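You operate a simulated robot arm through the tools that you are given. There is no shell and no other tool.

You are at the controls of a simulated robot arm. One attempt, no reset.

Task
Put things in order on the kitchen table top. At the end: the white fridge thermometer stands where the yellow pastry brush stood; the green bun case (pot) stands where the purple bean can (marked "BEANS") stood; the purple bean can stands where the white fridge thermometer stood; the yellow pastry brush is on the white oil dish; whatever was shut is shut again. Leave all else as you found it, and nothing knocked over. Set down upright: pastry brush.

The check looks at the end state, three seconds after you hand in, the way a careful person would. Anything else that was tipped, shoved, dropped, spilled or broken makes it a failure.

Robot
A 5-joint arm with a two-finger parallel gripper, fixed in place. Base frame: the origin is at the foot of the arm, x ahead of it, y to its left, z up; the work surface is at about z = 0. Readings come in cm, rad, newtons and seconds.
With the tool pointing down near the work surface it reaches from about 26 to 60 cm from the base axis. Its first joint turns from -1.152 to 1.152 rad. The tool tilts only in the upright plane through the base axis and itself; it spins freely about its own axis. Payload 1.57 kg.
The tool frame sits at the grasp point between the pads (the TCP): z along the fingers, y along the line on which they close. The tips reach 3 cm beyond it. The gripper opens to 8 cm. The fingers are 1.7 cm wide and 1.2 cm thick; the gripper's body (4 by 8.2 cm) begins 8 cm behind the TCP.
Orientation is told as [roll, pitch, yaw] about the base's x, y, z axes, in that order, counted from this pose: with the fingers straight down and closing along the base's y, the tool's x points along the base's -x, its y along +y and its z along -z.

Tools
- The arm moves only by the tool jog_arm. Its argument "targets" is text: rows parted by semicolons, each of 7 numbers parted by spaces: the turn, a rotation vector about the base's x, y, z in rad, then the shift along the base's x, y, z in cm, then the finger opening in cm, from 0 to 8. In form: rx ry rz tx ty tz grip; .... A call has 1 to 20 rows; each row shifts and turns the commanded pose from where the row before left it. A row lasts 0.2 s, in which the tool goes at most 5 cm and 0.15 rad; a call with a longer step from one row to the next is refused whole, and so is a gripper value outside its range. A pose out of reach is approached as far as the arm can. The call stops where the force on the tool passes 40 N (or 10 N more than at its start, if that is more) or the arm is blocked; 0.2 s more then pass. Each finger travels about 15.3 cm/s and halts on what it meets, pressing with about 39 N; the grip force reading is that of the motor and also rises with nothing between the fingers. The clock runs only during rows and for 0.2 s after the last one: add rows that do not move to give the fingers time. The reply holds the time, the measured pose of the TCP, the force on the tool along the base axes, the opening and the grip force, in the units named above and with some noise, with the torque about the TCP (base axes, N m) and any sound that the robot's microphone picked up.
- Cameras (640 x 400 px; columns grow to the right, rows downward): "scene" is fixed at [2.71, 37.72, 50.86]; the picture's right is [-0.85, -0.52, 0.00], its down [-0.33, 0.54, -0.77] and it looks along [0.40, -0.66, -0.64] (base axes); focal length 236 px, centre (320, 200). "wrist" rides on the gripper at [7.2, -0.7, -12.2] in the tool frame; the picture's right is [0.09, 1.00, 0.00], its down [-0.84, 0.08, -0.54] and it looks along [-0.54, 0.05, 0.84] (tool axes); focal length 238 px, centre (320, 200). There is no depth. A picture from a camera that has moved, and an enlarged one, comes with that camera's place and axes in the base frame and with its lens. The place of the scene camera against the robot may be out by one fixed shift of up to 1.8 cm in any direction.
- grab_frame(camera): a new picture of that camera. The clock stands still meanwhile.
- inspect(camera, box): a new picture of the part [left, top, right, bottom] of that camera's present view, enlarged. The clock stands still meanwhile.
- hand_in(): hands the job in; it is judged then, once.

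Places have to be worked out from the pictures, the camera data and where the tool is seen. Open the gripper and draw the arm clear of the work before you hand the job in, unless the task says otherwise.

The tools are called after "Request:" as name(argument=value, ...) on one line, values as JSON. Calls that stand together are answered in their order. jog_arm: Moves the arm, as the interface text tells. Its arguments: {"type":"object","properties":{"targets":{"type":"string"}},"required":["targets"]} The other tools are called the same way: grab_frame (camera) takes a picture; inspect (camera, box) takes an enlarged picture of a part of a camera's view; hand_in () hands the job in.

At the start:

```text
time: 0.0
position: [39.74, -7.77, 34.07]
ee_rot: [-0.001, -0.001, -0.001]
contact_force: [0.6, -0.2, -0.2]
moment: [-0.01, 0.0, 0.0]
width: 7.98
gripper_force: 0.0
```

scene: 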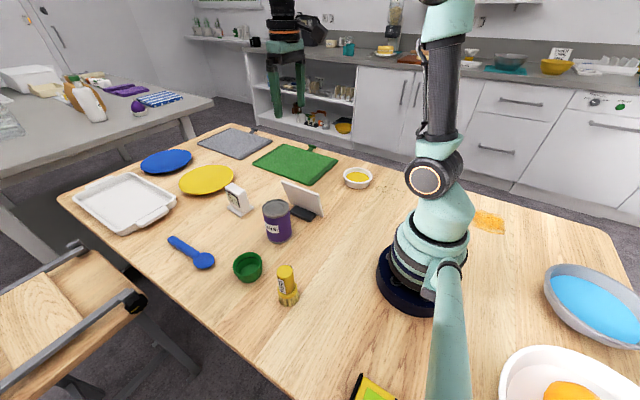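
wrist: 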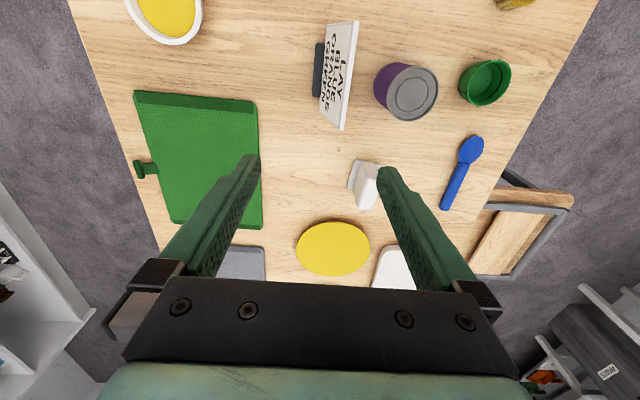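

I start with a closer look at the scene from both cameras to identify the objects and their positions.

Request:
inspect(camera="scene", box=[150, 150, 350, 320])

Request:
inspect(camera="scene", box=[200, 120, 400, 245])

Request:
inspect(camera="wrist", box=[280, 0, 600, 220])

Request:
inspect(camera="scene", box=[320, 300, 640, 400])

```text
2.35 times, centred on (250, 235) of scene
camera zoom: at [2.71, 37.72, 50.86], right [-0.85, -0.52, 0.0], down [-0.33, 0.54, -0.77], along [0.4, -0.66, -0.64], focal length 556 px, centre (485, 118)
```

zoom: 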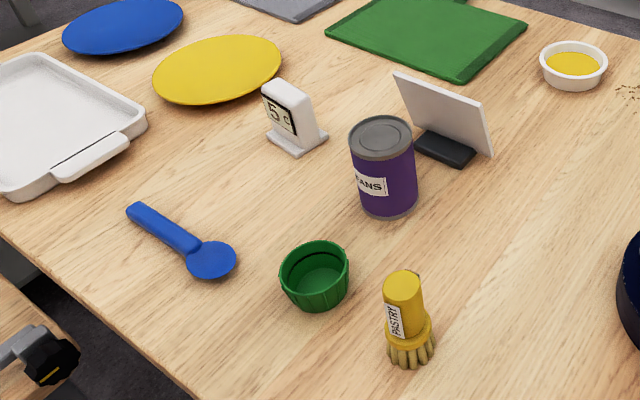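

```text
3.20 times, centred on (300, 182) of scene
camera zoom: at [2.71, 37.72, 50.86], right [-0.85, -0.52, 0.0], down [-0.33, 0.54, -0.77], along [0.4, -0.66, -0.64], focal length 757 px, centre (384, 256)
```

zoom: 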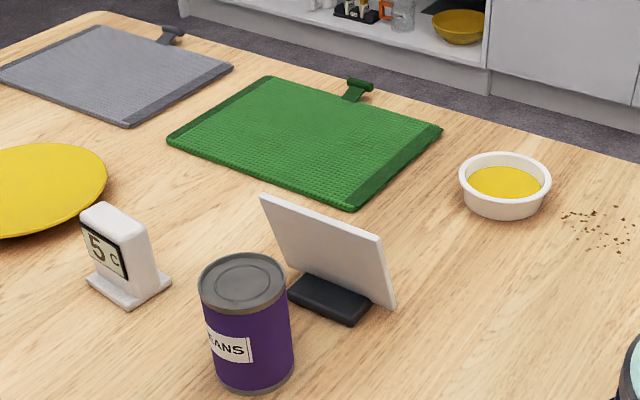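

```text
1.82 times, centred on (440, 110) of wrist
camera zoom: at [32.41, -8.52, 46.31], right [-0.09, 1.0, 0.0], down [0.84, 0.08, 0.54], along [0.54, 0.05, -0.84], focal length 433 px, centre (102, 364)
```

zoom: 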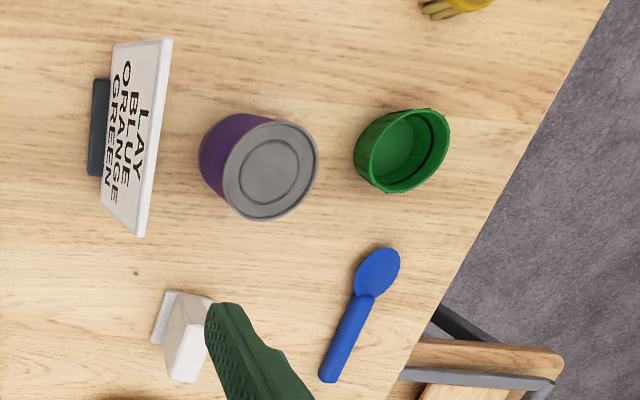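

```text
2.00 times, centred on (480, 350) of scene
camera zoom: at [2.71, 37.72, 50.86], right [-0.85, -0.52, 0.0], down [-0.33, 0.54, -0.77], along [0.4, -0.66, -0.64], focal length 473 px, centre (0, -100)
```

zoom: 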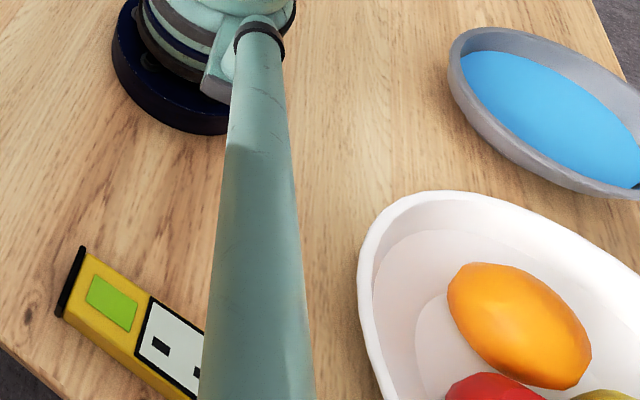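

The scene shows the brush near (22.7, 18.4), the pot near (34.5, 18.6), the can near (36.5, 4.8), the thermometer near (54, 2.6) and the oil dish near (28, -30.5). I'll move high over the brush and pot area to pin down their places with the wrist camera.

Request:
jog_arm(targets="0 0 0 -1.5 3.6 -1 8;0 0 0 -1.5 3.6 -1 8;0 0 0 -1.5 3.6 -1 8;0 0 0 -1.5 3.6 -1 8;0 0 0 -1.5 3.6 -1 8;0 0 0 -1.5 3.6 -1 8;0 0 0 -1.5 3.6 -1 8;0 0 0 0 0 0 8")

Request:
grab_frame(camera="wrist")

Request:
grab_frame(camera="scene")

```text
time: 1.8
position: [29.25, 17.5, 27.05]
ee_rot: [0.0, 0.0, 0.0]
contact_force: [0.3, 0.6, -0.7]
moment: [-0.02, -0.02, -0.02]
width: 7.98
gripper_force: 0.0
```

```text
taken
camera wrist: at [21.94, 16.8, 39.29], right [-0.09, 1.0, 0.0], down [0.84, 0.08, 0.54], along [0.54, 0.05, -0.84], focal length 238 px, centre (320, 200)
```

wrist: 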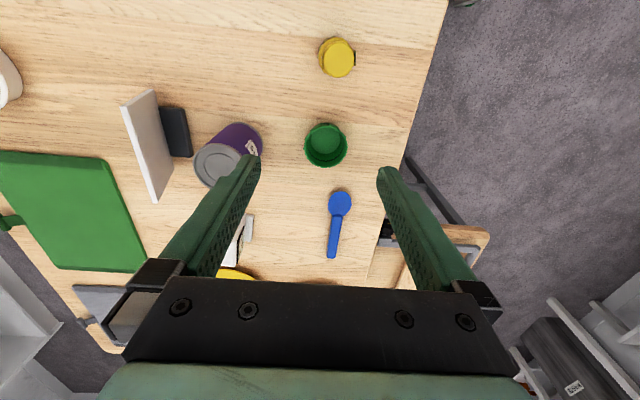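

```text
taken
```

scene: 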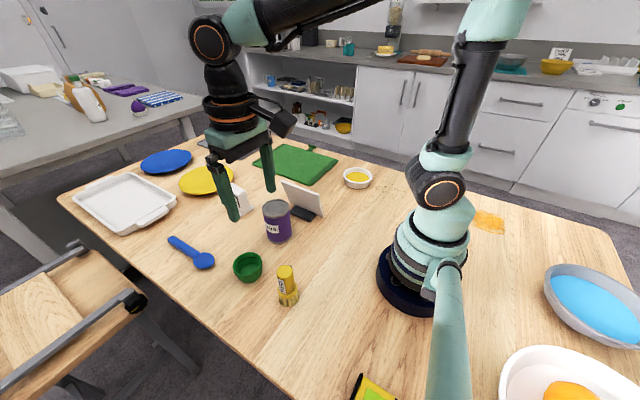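

The wrist view puts the brush near (22.5, 18.75) and the pot near (34.5, 18.9). I'll enlarge both to judge their shapes and sizes before approaching the brush.

Request:
inspect(camera="wrist", box=[270, 20, 400, 190])

Request:
inspect(camera="scene", box=[225, 240, 325, 310])

Request:
inspect(camera="scene", box=[330, 150, 410, 206])

Request:
inspect(camera="wrist", box=[90, 60, 290, 220])

```text
2.35 times, centred on (335, 105) of wrist
camera zoom: at [21.94, 16.8, 39.29], right [-0.09, 1.0, 0.0], down [0.84, 0.08, 0.54], along [0.54, 0.05, -0.84], focal length 561 px, centre (285, 424)
```

zoom: 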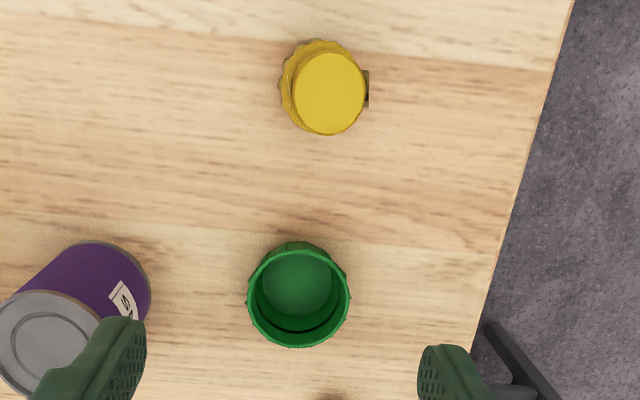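

```text
5.71 times, centred on (275, 275) of scene
camera zoom: at [2.7, 37.72, 50.86], right [-0.85, -0.52, 0.0], down [-0.33, 0.54, -0.77], along [0.4, -0.66, -0.64], focal length 1352 px, centre (577, -229)
```

zoom: 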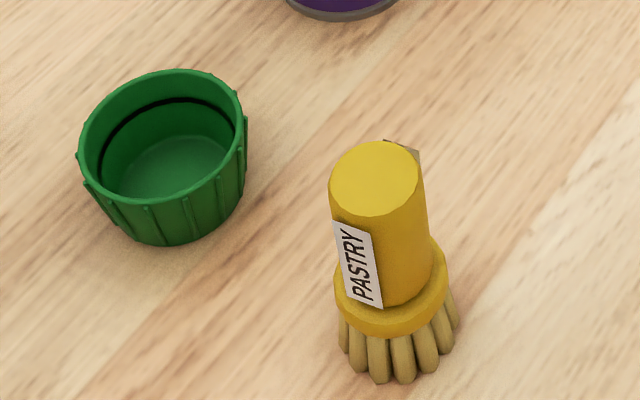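

```text
7.14 times, centred on (370, 178) of scene
camera zoom: at [2.7, 37.72, 50.86], right [-0.85, -0.52, 0.0], down [-0.33, 0.54, -0.77], along [0.4, -0.66, -0.64], focal length 1689 px, centre (-37, 357)
```

zoom: 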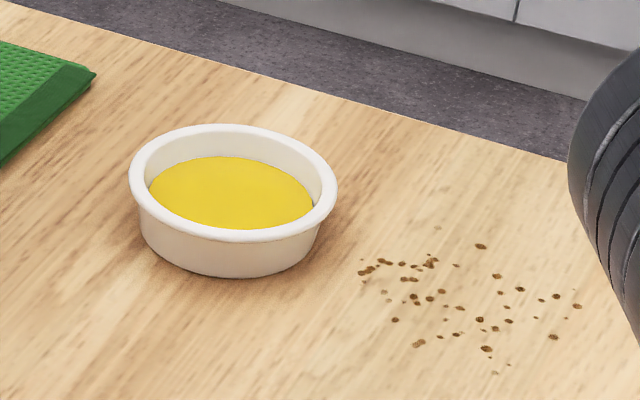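

```text
2.50 times, centred on (190, 140) of wrist
camera zoom: at [21.94, 16.8, 39.29], right [-0.09, 1.0, 0.0], down [0.84, 0.08, 0.54], along [0.54, 0.05, -0.84], focal length 596 px, centre (645, 350)
```

zoom: 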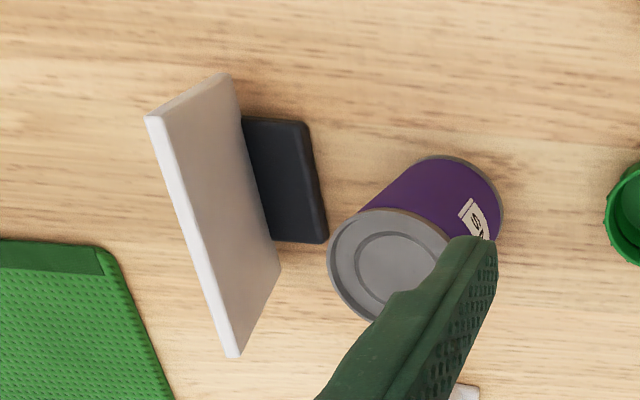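

The brush's handle is about 3 cm thick with label plates on its ±y sides, so I'll grip across x. I turn the tool a quarter turn while moving over the brush at z = 20, then look again.

Request:
jog_arm(targets="0 0 0.1428 -0.582 0.13 -0.64 8;0 0 0.1428 -0.582 0.13 -0.64 8;0 0 0.1428 -0.582 0.13 -0.64 8;0 0 0.1428 -0.582 0.13 -0.64 8;0 0 0.1428 -0.582 0.13 -0.64 8;0 0 0.1428 -0.582 0.13 -0.64 8;0 0 0.1428 -0.582 0.13 -0.64 8;0 0 0.1428 -0.582 0.13 -0.64 8;0 0 0.1428 -0.582 0.13 -0.64 8;0 0 0.1428 -0.582 0.13 -0.64 8;0 0 0.1428 -0.582 0.13 -0.64 8;0 0 0 0 0 0 8")

Request:
grab_frame(camera="wrist")

Request:
grab_frame(camera="scene")

```text
time: 4.4
position: [22.74, 18.83, 20.03]
ee_rot: [0.002, 0.0, 1.572]
contact_force: [1.5, -0.1, 0.2]
moment: [0.02, 0.02, -0.02]
width: 7.99
gripper_force: 0.1
```

```text
taken
camera wrist: at [23.42, 11.56, 32.23], right [-1.0, -0.09, 0.0], down [-0.08, 0.84, 0.54], along [-0.05, 0.54, -0.84], focal length 238 px, centre (320, 200)
```

wrist: 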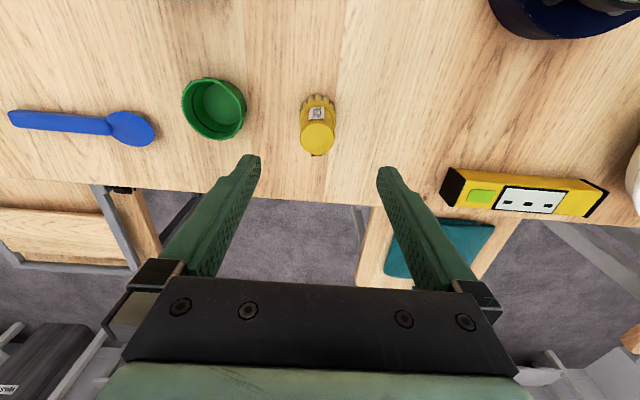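

```text
taken
```

scene: 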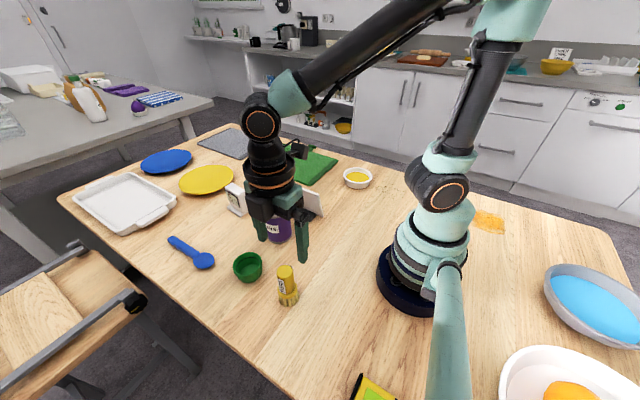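

The brush top sits about at (22.9, 18.9). I zoom in to check that the brush stands truly vertical and where its base is.

Request:
inspect(camera="wrist", box=[270, 80, 370, 170])

Request:
inspect(camera="scene", box=[240, 190, 340, 320])

```text
4.44 times, centred on (320, 125) of wrist
camera zoom: at [23.42, 11.56, 32.23], right [-1.0, -0.09, 0.0], down [-0.08, 0.84, 0.54], along [-0.05, 0.54, -0.84], focal length 1059 px, centre (320, 533)
```

zoom: 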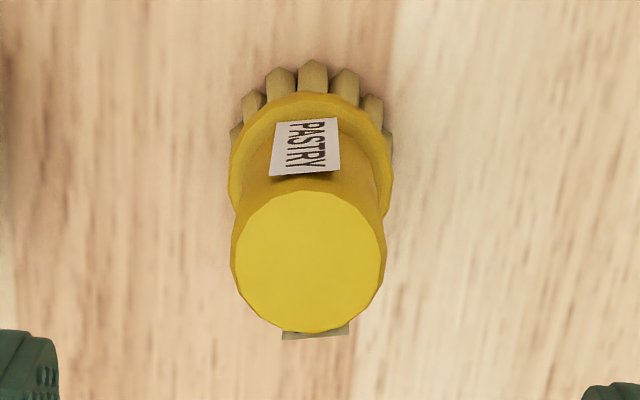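

```text
3.08 times, centred on (290, 255) of scene
camera zoom: at [2.71, 37.72, 50.86], right [-0.85, -0.52, 0.0], down [-0.33, 0.54, -0.77], along [0.4, -0.66, -0.64], focal length 728 px, centre (412, 31)
```

zoom: 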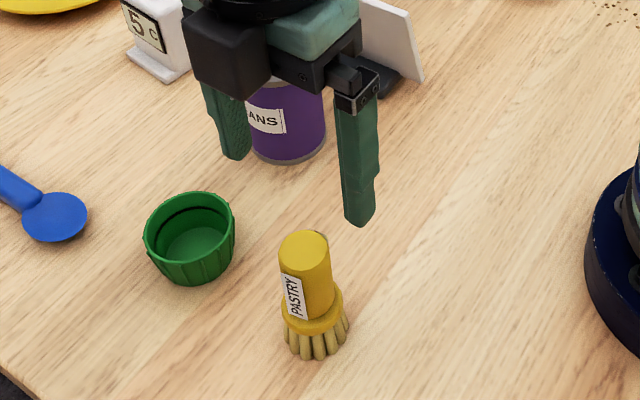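

The brush is about 10.7 cm tall, standing at about (22.9, 18.75). I descend with open fingers to z ≈ 7.5 around the handle, then close.

Request:
jog_arm(targets="0 0 0 0.1 -0.08 -2.5 8;0 0 0 0 0 -2.5 8;0 0 0 0 0 -2.5 8;0 0 0 0 0 -2.5 8;0 0 0 0 0 -2.5 8;0 0 0 0 0 0 8")

Request:
grab_frame(camera="wrist")

Request:
inspect(camera="scene", box=[230, 200, 350, 320])

```text
time: 5.8
position: [22.89, 18.81, 7.53]
ee_rot: [0.0, 0.0, 1.571]
contact_force: [-0.8, 0.0, 0.0]
moment: [-0.04, 0.02, -0.01]
width: 8.04
gripper_force: 0.1
```

```text
taken
camera wrist: at [23.47, 11.44, 19.78], right [-1.0, -0.09, 0.0], down [-0.08, 0.84, 0.54], along [-0.05, 0.54, -0.84], focal length 238 px, centre (320, 200)
```

wrist: 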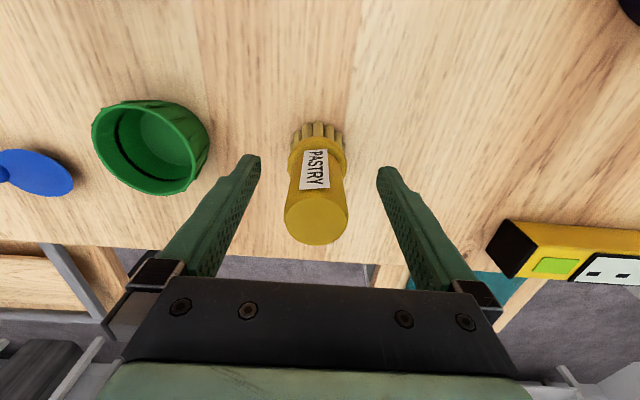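

```text
3.33 times, centred on (290, 260) of scene
camera zoom: at [2.71, 37.72, 50.86], right [-0.85, -0.52, 0.0], down [-0.33, 0.54, -0.77], along [0.4, -0.66, -0.64], focal length 788 px, centre (420, 0)
```

zoom: 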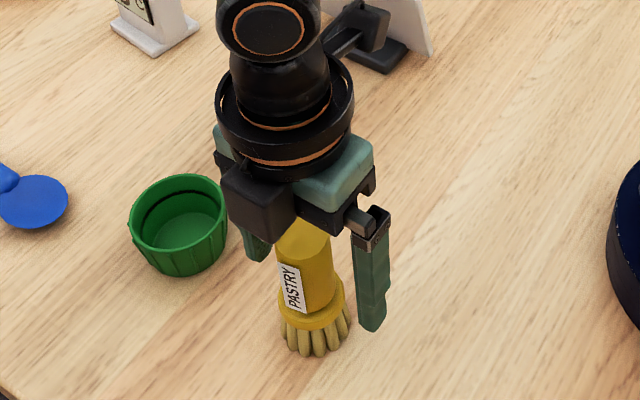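

The handle sits centered between the open fingers with no contact. I close on it and wait.

Request:
jog_arm(targets="0 0 0 0 0 0 2;0 0 0 0 0 0 2;0 0 0 0 0 0 2;0 0 0 0 0 0 2")

Request:
grab_frame(camera="wrist")

```text
time: 6.8
position: [22.81, 18.77, 7.62]
ee_rot: [-0.001, 0.0, 1.573]
contact_force: [0.2, 0.6, -0.1]
moment: [0.03, 0.02, 0.02]
width: 3.25
gripper_force: 38.8
```

```text
taken
camera wrist: at [23.47, 11.44, 19.8], right [-1.0, -0.09, 0.0], down [-0.08, 0.84, 0.54], along [-0.05, 0.54, -0.84], focal length 238 px, centre (320, 200)
```

wrist: 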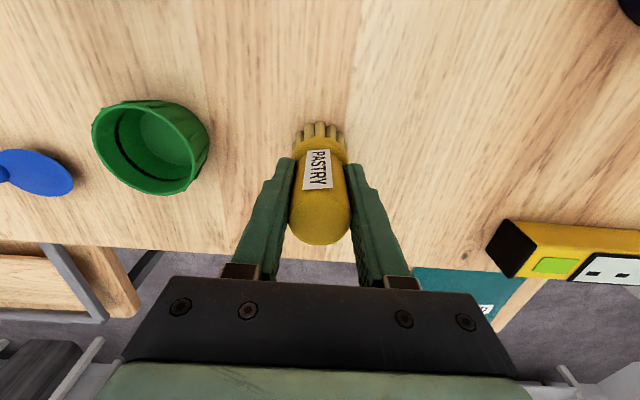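

The brush is held (3.25 cm width, 39 N). It shifted by about 0.2 cm while gripping, so its original place was about (23.0, 18.75). I lift it and swing around at height toward the oil dish.

Request:
jog_arm(targets="0 0 0 0 0 2 2;0 0 0 0 0 3.5 2;0 0 0 0 0 4 2;0 0 0 0 0 4 2;0 0 0 2.02 -2.97 0.34 2;0 0 0 2.02 -2.97 0.34 2;0 0 0 2.02 -2.97 0.34 2;0 0 0 2.02 -2.97 0.34 2;0 0 0 2.02 -2.97 0.34 2;0 0 0 2.02 -2.97 0.34 2;0 0 0 2.02 -2.97 0.34 2;0 0 0 -1.2 -3.6 -0.3 2;0 0 0 -1.2 -3.6 -0.3 2;0 0 0 -1.2 -3.6 -0.3 2;0 0 0 -1.2 -3.6 -0.3 2;0 0 0 -1.2 -3.6 -0.3 2;0 0 0 -1.2 -3.6 -0.3 2;0 0 0 -1.2 -3.6 -0.3 2;0 0 0 0 0 0 2")

Request:
grab_frame(camera="wrist")

Request:
grab_frame(camera="scene")

```text
time: 10.8
position: [28.37, -27.32, 21.38]
ee_rot: [-0.002, 0.0, 1.573]
contact_force: [0.1, -0.8, -0.4]
moment: [0.0, 0.02, 0.02]
width: 1.98
gripper_force: 0.0
```

```text
taken
camera wrist: at [29.13, -34.59, 33.62], right [-1.0, -0.09, 0.0], down [-0.08, 0.84, 0.54], along [-0.05, 0.54, -0.84], focal length 238 px, centre (320, 200)
```

wrist: 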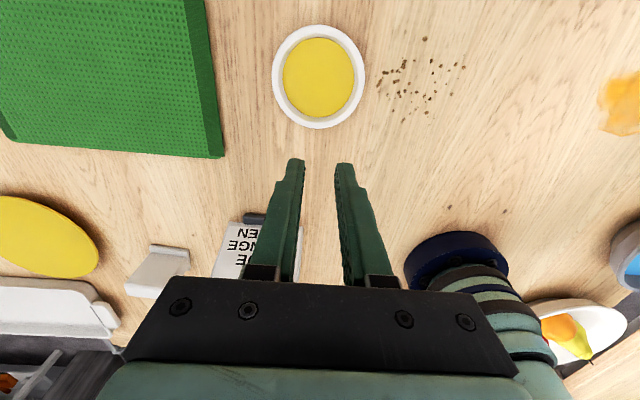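

```text
taken
```

scene: 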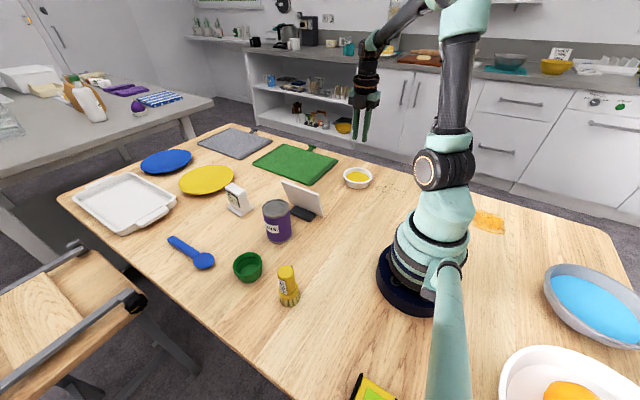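

The brush is not in the gripper: the fingers are at 1.98 cm and the scene shows the brush still at its old spot. I check whether it moved, and look at the dish while I am here.

Request:
inspect(camera="scene", box=[225, 240, 325, 310])

Request:
inspect(camera="wrist", box=[250, 10, 400, 140])

Request:
inspect(camera="wrist", box=[120, 200, 320, 310])

```text
5.71 times, centred on (275, 275) of scene
camera zoom: at [2.71, 37.72, 50.86], right [-0.85, -0.52, 0.0], down [-0.33, 0.54, -0.77], along [0.4, -0.66, -0.64], focal length 1352 px, centre (577, -229)
```

zoom: 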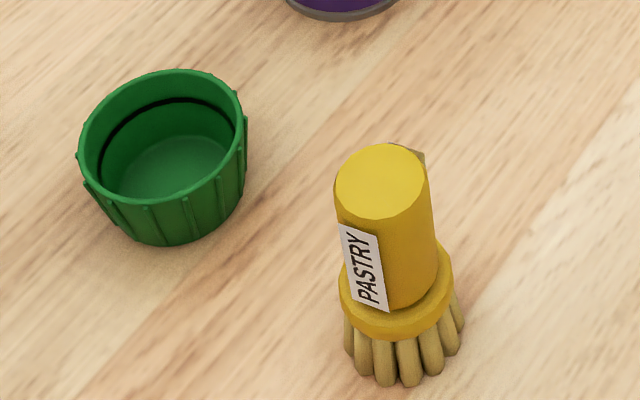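

```text
3.08 times, centred on (325, 75) of wrist
camera zoom: at [29.13, -34.59, 33.62], right [-1.0, -0.09, 0.0], down [-0.08, 0.84, 0.54], along [-0.05, 0.54, -0.84], focal length 733 px, centre (305, 585)
```

zoom: 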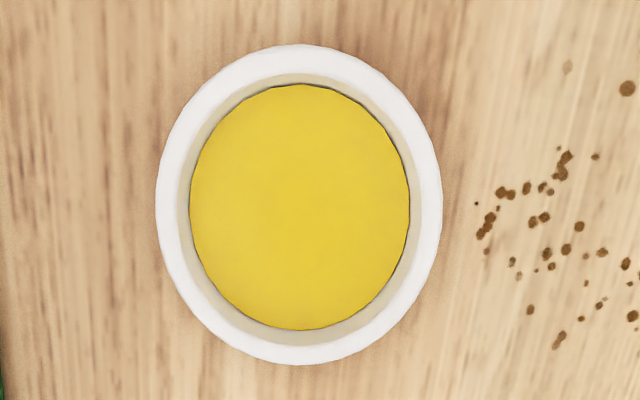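

```text
3.20 times, centred on (220, 255) of wrist
camera zoom: at [29.13, -34.59, 33.62], right [-1.0, -0.09, 0.0], down [-0.08, 0.84, 0.54], along [-0.05, 0.54, -0.84], focal length 763 px, centre (640, 24)
```

zoom: 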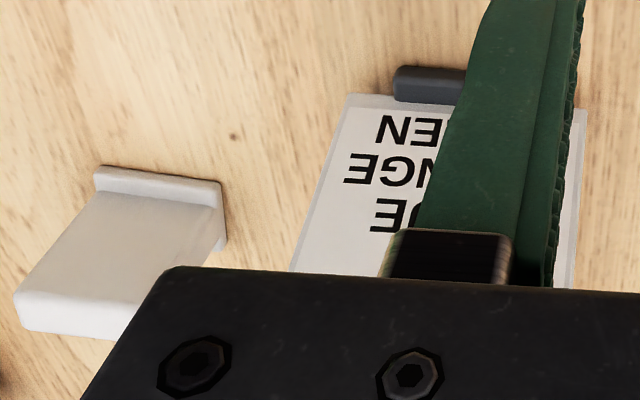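

The brush only slid out of the fingers: it still stands, moved about 0.2 cm. The handle tapers toward the top, so I'll grip lower on the straight ferrule and lift slowly. The dish is at about (29.1, -31.6). I return above the brush.

Request:
jog_arm(targets="0 0 0 1.2 3.6 0.3 2;0 0 0 1.2 3.6 0.3 4;0 0 0 1.2 3.6 0.3 6;0 0 0 1.2 3.6 0.3 8;0 0 0 1.2 3.6 0.3 8;0 0 0 1.2 3.6 0.3 8;0 0 0 1.2 3.6 0.3 8;0 0 0 -2.02 2.97 -0.34 8;0 0 0 -2.02 2.97 -0.34 8;0 0 0 -2.02 2.97 -0.34 8;0 0 0 -2.02 2.97 -0.34 8;0 0 0 -2.02 2.97 -0.34 8;0 0 0 -2.02 2.97 -0.34 8;0 0 0 -2.02 2.97 -0.34 8;0 0 0 0 0 0 8")

Request:
grab_frame(camera="wrist")

Request:
inspect(camera="wrist", box=[270, 80, 370, 170])

```text
time: 14.0
position: [22.85, 18.8, 21.21]
ee_rot: [0.0, 0.0, 1.571]
contact_force: [0.3, 0.1, -0.9]
moment: [-0.01, 0.01, 0.01]
width: 7.98
gripper_force: 0.1
```

```text
taken
camera wrist: at [23.41, 11.47, 33.37], right [-1.0, -0.09, 0.0], down [-0.08, 0.84, 0.54], along [-0.05, 0.54, -0.84], focal length 238 px, centre (320, 200)
```

wrist: 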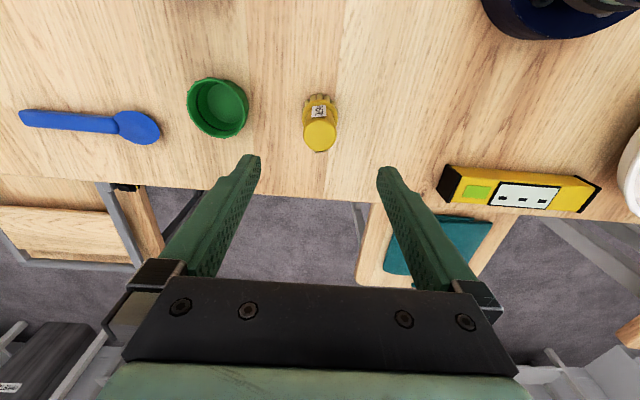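

```text
4.44 times, centred on (320, 125) of wrist
camera zoom: at [23.41, 11.47, 33.37], right [-1.0, -0.09, 0.0], down [-0.08, 0.84, 0.54], along [-0.05, 0.54, -0.84], focal length 1059 px, centre (320, 533)
```

zoom: 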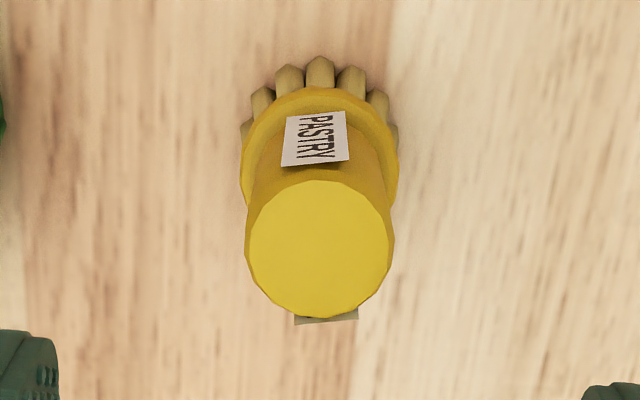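

The brush stands centered at about (22.8, 18.75). I descend to z ≈ 5.4 so the fingertips sit at the ferrule, close fully, and wait.

Request:
jog_arm(targets="0 0 0 0 0 -3.2 8;0 0 0 0 0 -3.2 8;0 0 0 0 0 -3.2 8;0 0 0 0 0 -3.2 8;0 0 0 0 0 -3.0 8;0 0 0 0 0 0 8;0 0 0 0 0 0 0;0 0 0 0 0 0 0;0 0 0 0 0 0 0;0 0 0 0 0 0 0")

Request:
grab_frame(camera="wrist")

Request:
inspect(camera="scene", box=[230, 210, 340, 320])

```text
time: 16.2
position: [22.86, 18.84, 5.3]
ee_rot: [0.0, 0.001, 1.569]
contact_force: [0.0, 0.0, -0.1]
moment: [0.0, 0.0, -0.03]
width: 4.54
gripper_force: 38.9
```

```text
taken
camera wrist: at [23.49, 11.53, 17.52], right [-1.0, -0.09, 0.0], down [-0.08, 0.84, 0.54], along [-0.05, 0.54, -0.84], focal length 238 px, centre (320, 200)
```

wrist: 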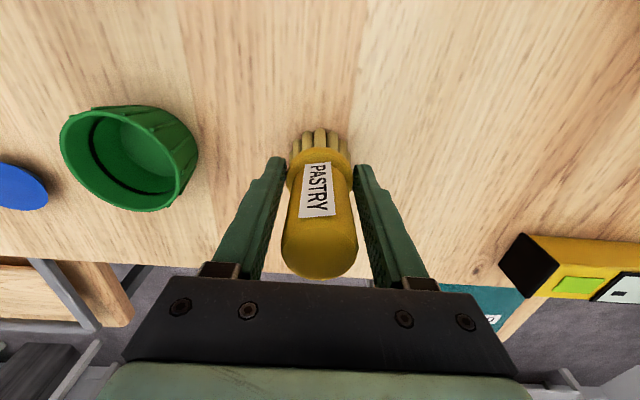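

```text
3.64 times, centred on (285, 265) of scene
camera zoom: at [2.71, 37.72, 50.86], right [-0.85, -0.52, 0.0], down [-0.33, 0.54, -0.77], along [0.4, -0.66, -0.64], focal length 860 px, centre (447, -36)
```

zoom: 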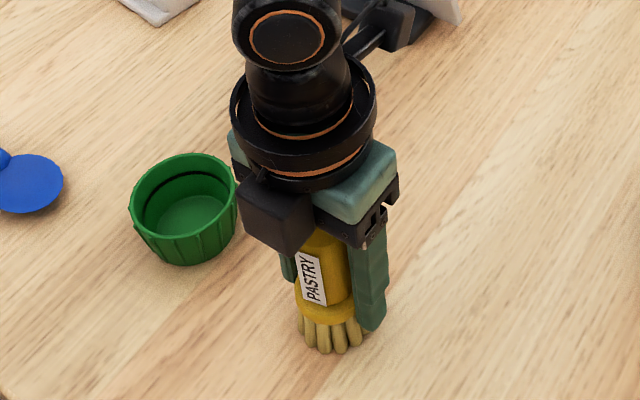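

The fingers hold the ferrule at 4.54 cm width, well above the table. I lift slowly by about 2 cm and check whether it follows.

Request:
jog_arm(targets="0 0 0 0 0 0.15 0;0 0 0 0 0 0.25 0;0 0 0 0 0 0.3 0;0 0 0 0 0 0.3 0;0 0 0 0 0 0.3 0;0 0 0 0 0 0.3 0;0 0 0 0 0 0.2 0;0 0 0 0 0 0 0")

Request:
grab_frame(camera="wrist")

Request:
inspect(camera="scene", box=[230, 210, 340, 320])

```text
time: 18.0
position: [22.81, 18.81, 7.1]
ee_rot: [0.001, 0.001, 1.571]
contact_force: [0.1, -0.8, -0.5]
moment: [-0.01, 0.0, 0.01]
width: 4.55
gripper_force: 39.1
```

```text
taken
camera wrist: at [23.47, 11.49, 19.28], right [-1.0, -0.09, 0.0], down [-0.08, 0.84, 0.54], along [-0.05, 0.54, -0.84], focal length 238 px, centre (320, 200)
```

wrist: 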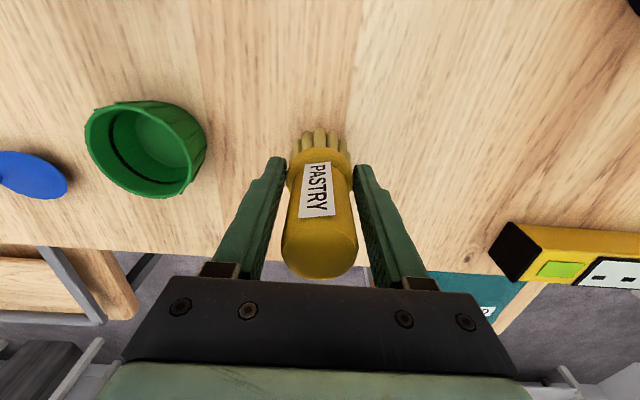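

```text
3.64 times, centred on (285, 265) of scene
camera zoom: at [2.71, 37.72, 50.86], right [-0.85, -0.52, 0.0], down [-0.33, 0.54, -0.77], along [0.4, -0.66, -0.64], focal length 860 px, centre (447, -36)
```

zoom: 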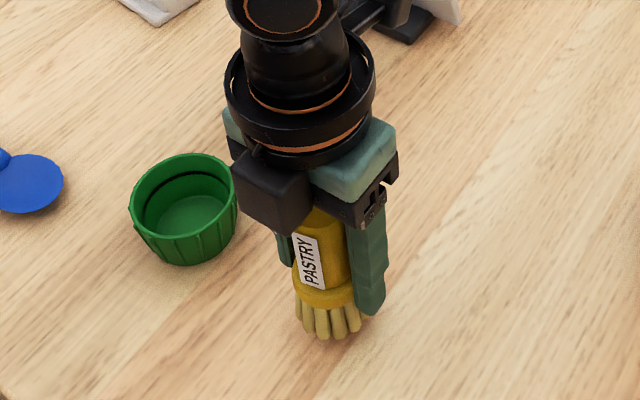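

The brush follows in the ferrule grip. I lift on to z ≈ 19 at a gentle pace and begin travelling, checking that it still holds.

Request:
jog_arm(targets="0 0 0 0 0 0.5 0;0 0 0 0 0 0.8 0;0 0 0 0 0 1 0;0 0 0 0 0 1.2 0;0 0 0 0 0 1.2 0;0 0 0 0 0 1.2 0;0 0 0 0 0 1.2 0;0 0 0 0 0 1.2 0;0 0 0 0 0 1.2 0;0 0 0 0 0 1.2 0;0 0 0 0 0 1 0;0 0 0 0 0 0.6 0;0 0 0 0.4 -0.6 0 0;0 0 0 0.8 -1.2 0 0;0 0 0 1.1 -1.6 0 0;0 0 0 1.2 -1.8 0 0;0 0 0 1.2 -1.8 0 0;0 0 0 0.9 -1.4 0 0;0 0 0 0.4 -0.6 0 0;0 0 0 0 0 0 0")

Request:
grab_frame(camera="wrist")

```text
time: 22.2
position: [28.7, 9.7, 19.24]
ee_rot: [0.0, 0.001, 1.573]
contact_force: [0.5, 1.1, -0.5]
moment: [-0.01, -0.04, 0.03]
width: 4.52
gripper_force: 39.3
```

```text
taken
camera wrist: at [29.48, 2.44, 31.56], right [-1.0, -0.09, 0.0], down [-0.08, 0.84, 0.54], along [-0.05, 0.54, -0.84], focal length 238 px, centre (320, 200)
```

wrist: 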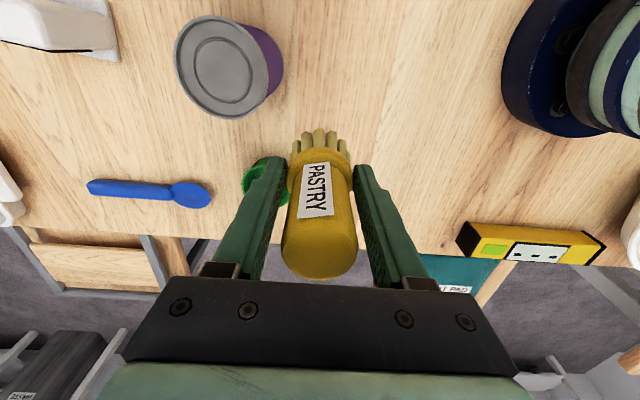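

The brush is held steadily. I continue around at about z = 21 to over the oil dish at (29.1, -31.6).

Request:
jog_arm(targets="0 0 0 0.4 -1.2 0.3 0;0 0 0 0.75 -2.2 0.35 0;0 0 0 0.8 -2.3 0.35 0;0 0 0 0.8 -2.3 0.35 0;0 0 0 0.8 -2.3 0.35 0;0 0 0 0.7 -2.3 0.3 0;0 0 0 -0.3 -2.3 0 0;0 0 0 -0.3 -2.3 0 0;0 0 0 -0.3 -2.3 0 0;0 0 0 -0.3 -2.3 0 0;0 0 0 -0.3 -2.3 0 0;0 0 0 -0.3 -2.3 0 0;0 0 0 -0.3 -2.3 0 0;0 0 0 -0.3 -2.3 0 0;0 0 0 -0.3 -2.3 0 0;0 0 0 -0.3 -2.3 0 0;0 0 0 -0.35 -2.2 0 0;0 0 0 -0.3 -2 0 0;0 0 0 -0.2 -1.5 0 0;0 0 0 0 0 0 0")

Request:
grab_frame(camera="wrist")

Request:
grab_frame(camera="scene")

```text
time: 26.4
position: [29.38, -31.6, 21.3]
ee_rot: [0.001, 0.001, 1.57]
contact_force: [0.8, 0.4, -0.4]
moment: [0.03, 0.01, 0.02]
width: 4.51
gripper_force: 38.9
```

```text
taken
camera wrist: at [29.87, -38.87, 33.55], right [-1.0, -0.09, 0.0], down [-0.08, 0.84, 0.54], along [-0.05, 0.54, -0.84], focal length 238 px, centre (320, 200)
```

wrist: 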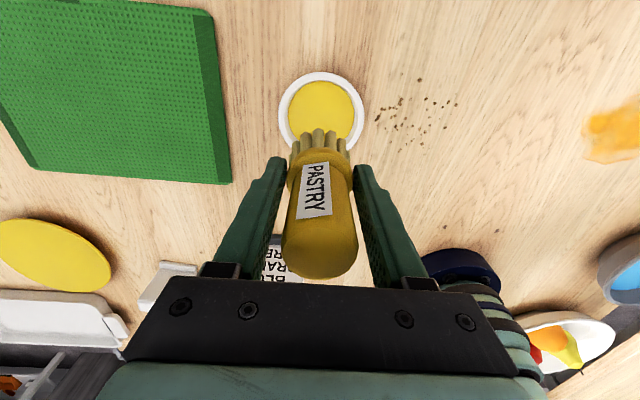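

```text
taken
```

scene: 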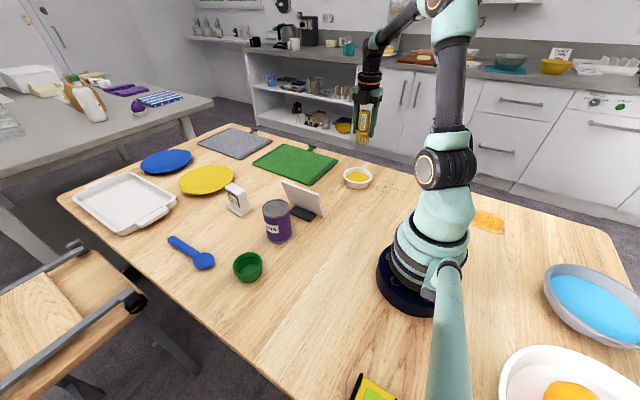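

The brush is over the dish. I zoom in to refine the dish centre.

Request:
inspect(camera="wrist", box=[260, 60, 380, 160])

Request:
inspect(camera="scene", box=[320, 70, 420, 200])

```text
4.00 times, centred on (320, 110) of wrist
camera zoom: at [29.87, -38.87, 33.55], right [-1.0, -0.09, 0.0], down [-0.08, 0.84, 0.54], along [-0.05, 0.54, -0.84], focal length 953 px, centre (320, 560)
```

zoom: 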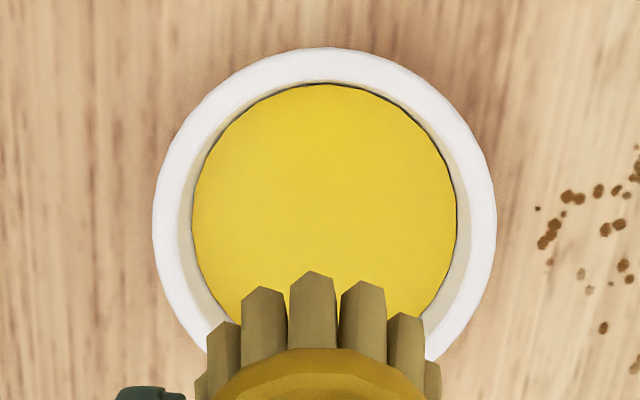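

```text
3.08 times, centred on (370, 135) of scene
camera zoom: at [2.71, 37.72, 50.86], right [-0.85, -0.52, 0.0], down [-0.33, 0.54, -0.77], along [0.4, -0.66, -0.64], focal length 728 px, centre (166, 400)
```

zoom: 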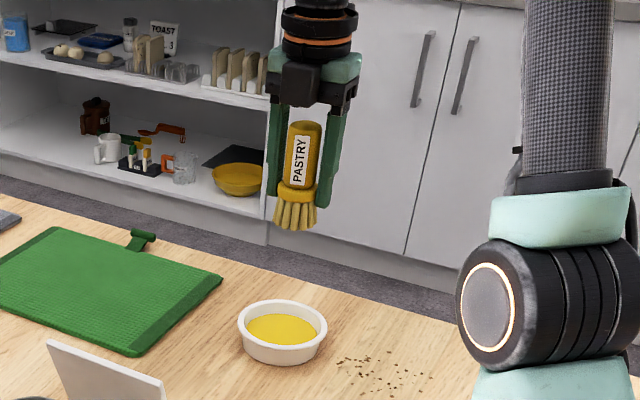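

The dish centre is (29.1, -31.75), rim about 3 cm high, oil surface about 2.3 cm. I descend to z ≈ 9, leaving the bristles about 1 cm above the rim.

Request:
jog_arm(targets="0 0 0 -0.15 -0.15 -0.6 0;0 0 0 0 0 -1.2 0;0 0 0 0 0 -1.5 0;0 0 0 0 0 -1.5 0;0 0 0 0 0 -1.5 0;0 0 0 0 0 -1.5 0;0 0 0 0 0 -1.5 0;0 0 0 0 0 -1.2 0;0 0 0 0 0 -1 0;0 0 0 0 0 -0.5 0;0 0 0 0 0 0 0")

Request:
grab_frame(camera="wrist")

Request:
inspect(camera="scene", box=[320, 110, 420, 210])

```text
time: 28.8
position: [29.11, -31.73, 9.31]
ee_rot: [0.001, 0.0, 1.57]
contact_force: [1.3, -0.9, 0.8]
moment: [-0.01, -0.01, -0.03]
width: 4.46
gripper_force: 39.3
```

```text
taken
camera wrist: at [29.74, -38.94, 21.56], right [-1.0, -0.09, 0.0], down [-0.08, 0.84, 0.54], along [-0.05, 0.54, -0.84], focal length 238 px, centre (320, 200)
```

wrist: 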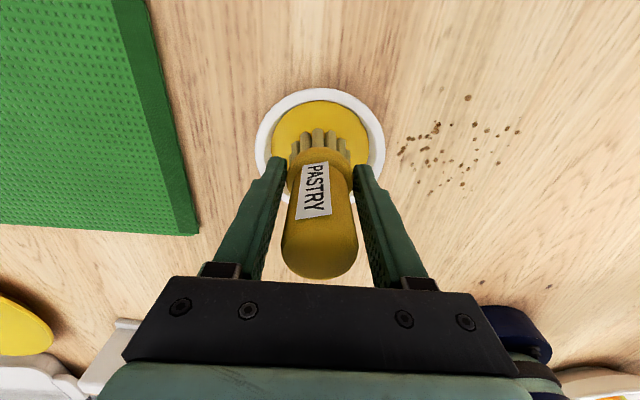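

```text
4.00 times, centred on (370, 160) of scene
camera zoom: at [2.71, 37.72, 50.86], right [-0.85, -0.52, 0.0], down [-0.33, 0.54, -0.77], along [0.4, -0.66, -0.64], focal length 946 px, centre (120, 360)
```

zoom: 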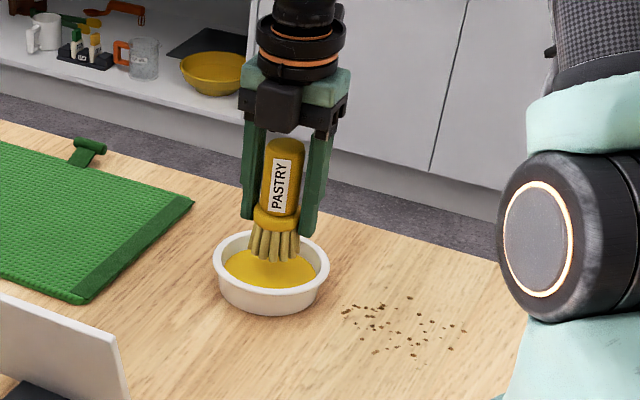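

Using the rim's near and far edges, the dish centre is really at (29.1, -31.15), so I shift +0.5 cm in y. Then I lower slowly toward the oil surface.

Request:
jog_arm(targets="0 0 0 0 0.25 0 0;0 0 0 0 0.25 0 0;0 0 0 0 0 -0.3 0;0 0 0 0 0 -0.4 0;0 0 0 0 0 -0.4 0;0 0 0 0 0 -0.2 0;0 0 0 0 0 0 0")

Request:
inspect(camera="scene", box=[330, 130, 390, 200])

Request:
grab_frame(camera="wrist")

```text
time: 30.4
position: [29.04, -31.05, 8.07]
ee_rot: [0.0, 0.0, 1.573]
contact_force: [-0.9, -0.4, -0.7]
moment: [-0.01, -0.01, -0.01]
width: 4.47
gripper_force: 39.1
```

```text
5.71 times, centred on (360, 165) of scene
camera zoom: at [2.71, 37.72, 50.86], right [-0.85, -0.52, 0.0], down [-0.33, 0.54, -0.77], along [0.4, -0.66, -0.64], focal length 1352 px, centre (91, 400)
```

zoom: 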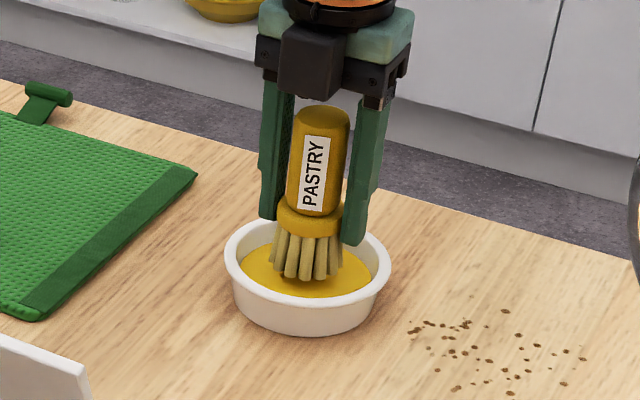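

```text
taken
camera wrist: at [29.76, -38.48, 20.26], right [-1.0, -0.09, 0.0], down [-0.08, 0.84, 0.54], along [-0.05, 0.54, -0.84], focal length 238 px, centre (320, 200)
```

wrist: 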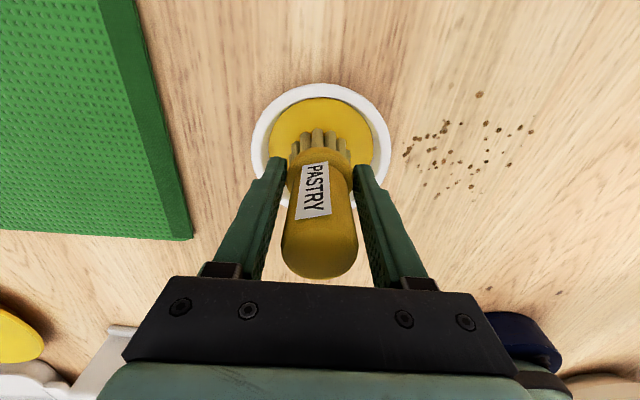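

No contact yet, with the bristles just above the oil and centered. I lower in small steps and watch the vertical force.

Request:
jog_arm(targets="0 0 0 0 0 -0.15 0;0 0 0 0 0 -0.15 0;0 0 0 0 0 -0.15 0;0 0 0 0 0 -0.15 0;0 0 0 0 0 0 0")

```text
time: 31.6
position: [29.15, -31.29, 7.46]
ee_rot: [0.0, 0.0, 1.569]
contact_force: [0.6, -0.2, 0.4]
moment: [0.01, -0.02, -0.03]
width: 4.43
gripper_force: 38.5
```

Still no contact at z = 7.46. I continue lowering in small steps.

Request:
jog_arm(targets="0 0 0 0 0 -0.15 0;0 0 0 0 0 -0.15 0;0 0 0 0 0 -0.1 0;0 0 0 0 0 0 0")

Request:
inspect(camera="scene", box=[330, 130, 390, 200])

Request:
grab_frame(camera="wrist")

```text
time: 32.6
position: [29.17, -31.25, 7.11]
ee_rot: [-0.001, -0.001, 1.572]
contact_force: [-1.0, 0.8, -0.5]
moment: [0.0, 0.0, 0.01]
width: 4.46
gripper_force: 39.4
```

```text
5.71 times, centred on (360, 165) of scene
camera zoom: at [2.71, 37.72, 50.86], right [-0.85, -0.52, 0.0], down [-0.33, 0.54, -0.77], along [0.4, -0.66, -0.64], focal length 1352 px, centre (91, 400)
```

zoom: 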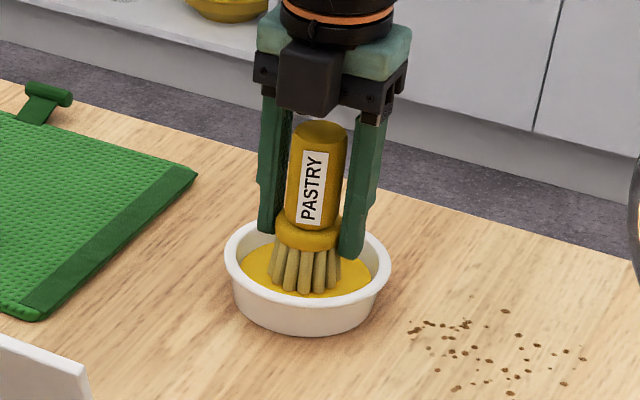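

```text
taken
camera wrist: at [29.76, -38.47, 19.25], right [-1.0, -0.09, 0.0], down [-0.08, 0.84, 0.54], along [-0.05, 0.54, -0.84], focal length 238 px, centre (320, 200)
```

wrist: 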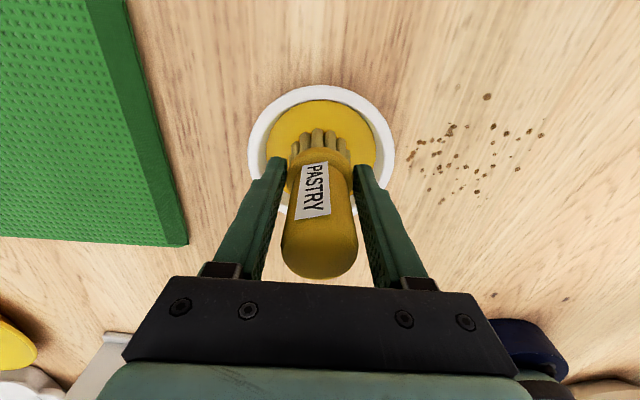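

No contact yet at z = 7.1, with the bristle bottoms about 1.8 cm above the table by my estimate. I keep lowering in small steps.

Request:
jog_arm(targets="0 0 0 0 0 -0.12 0;0 0 0 0 0 -0.12 0;0 0 0 0 0 -0.12 0;0 0 0 0 0 0 0")

Request:
inspect(camera="scene", box=[330, 140, 390, 200])

```text
time: 33.6
position: [29.09, -31.18, 6.71]
ee_rot: [-0.001, 0.0, 1.57]
contact_force: [-0.7, -0.6, -1.0]
moment: [0.0, -0.06, -0.05]
width: 4.45
gripper_force: 39.6
```

```text
6.67 times, centred on (360, 170) of scene
camera zoom: at [2.71, 37.72, 50.86], right [-0.85, -0.52, 0.0], down [-0.33, 0.54, -0.77], along [0.4, -0.66, -0.64], focal length 1577 px, centre (53, 400)
```

zoom: 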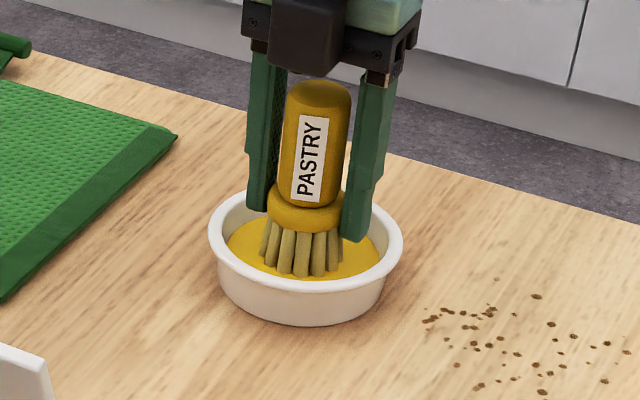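

Still free of contact. I continue down in small steps.

Request:
jog_arm(targets="0 0 0 0 0 -0.12 0;0 0 0 0 0 -0.12 0;0 0 0 0 0 -0.12 0;0 0 0 0 0 0 0")

Request:
inspect(camera="scene", box=[330, 140, 390, 200])

```text
time: 34.6
position: [29.21, -31.12, 6.37]
ee_rot: [0.0, 0.0, 1.57]
contact_force: [-0.2, -0.2, -0.7]
moment: [0.02, -0.02, 0.01]
width: 4.45
gripper_force: 39.3
```

```text
6.67 times, centred on (360, 170) of scene
camera zoom: at [2.71, 37.72, 50.86], right [-0.85, -0.52, 0.0], down [-0.33, 0.54, -0.77], along [0.4, -0.66, -0.64], focal length 1577 px, centre (53, 400)
```

zoom: 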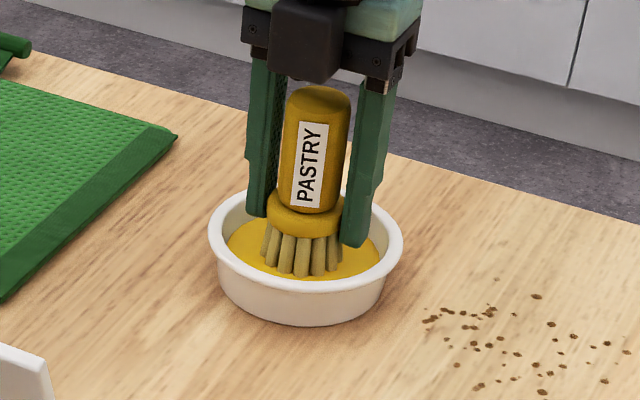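

The bristles are now dipping into the oil surface without resistance. I continue down gently until the dish floor is felt.

Request:
jog_arm(targets="0 0 0 0 0 -0.12 0;0 0 0 0 0 -0.12 0;0 0 0 0 0 -0.12 0;0 0 0 0 0 0 0")

Request:
inspect(camera="scene", box=[330, 140, 390, 200])

```text
time: 35.6
position: [29.09, -31.19, 5.84]
ee_rot: [0.0, 0.0, 1.57]
contact_force: [0.2, 0.3, -0.6]
moment: [0.0, 0.01, 0.01]
width: 4.44
gripper_force: 38.7
```

```text
6.67 times, centred on (360, 170) of scene
camera zoom: at [2.71, 37.72, 50.86], right [-0.85, -0.52, 0.0], down [-0.33, 0.54, -0.77], along [0.4, -0.66, -0.64], focal length 1577 px, centre (53, 400)
```

zoom: 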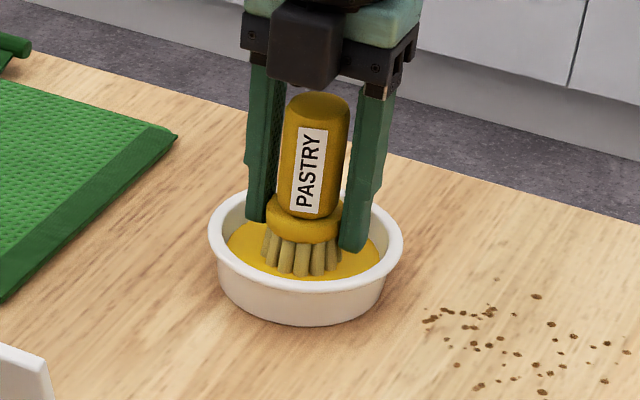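

The brush is sinking into the oil without any contact force yet (z = 5.9). I take a few more tiny steps.

Request:
jog_arm(targets="0 0 0 0 0 -0.1 0;0 0 0 0 0 -0.1 0;0 0 0 0 0 0 0")

Request:
inspect(camera="scene", box=[330, 140, 390, 200])

```text
time: 36.4
position: [29.1, -31.22, 5.8]
ee_rot: [-0.001, -0.002, 1.572]
contact_force: [-1.2, 0.9, 3.9]
moment: [0.06, 0.05, 0.04]
width: 4.45
gripper_force: 39.0
```

```text
6.67 times, centred on (360, 170) of scene
camera zoom: at [2.71, 37.72, 50.86], right [-0.85, -0.52, 0.0], down [-0.33, 0.54, -0.77], along [0.4, -0.66, -0.64], focal length 1577 px, centre (53, 400)
```

zoom: 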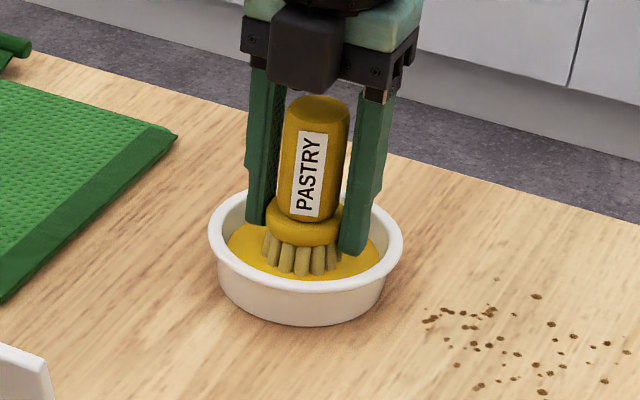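

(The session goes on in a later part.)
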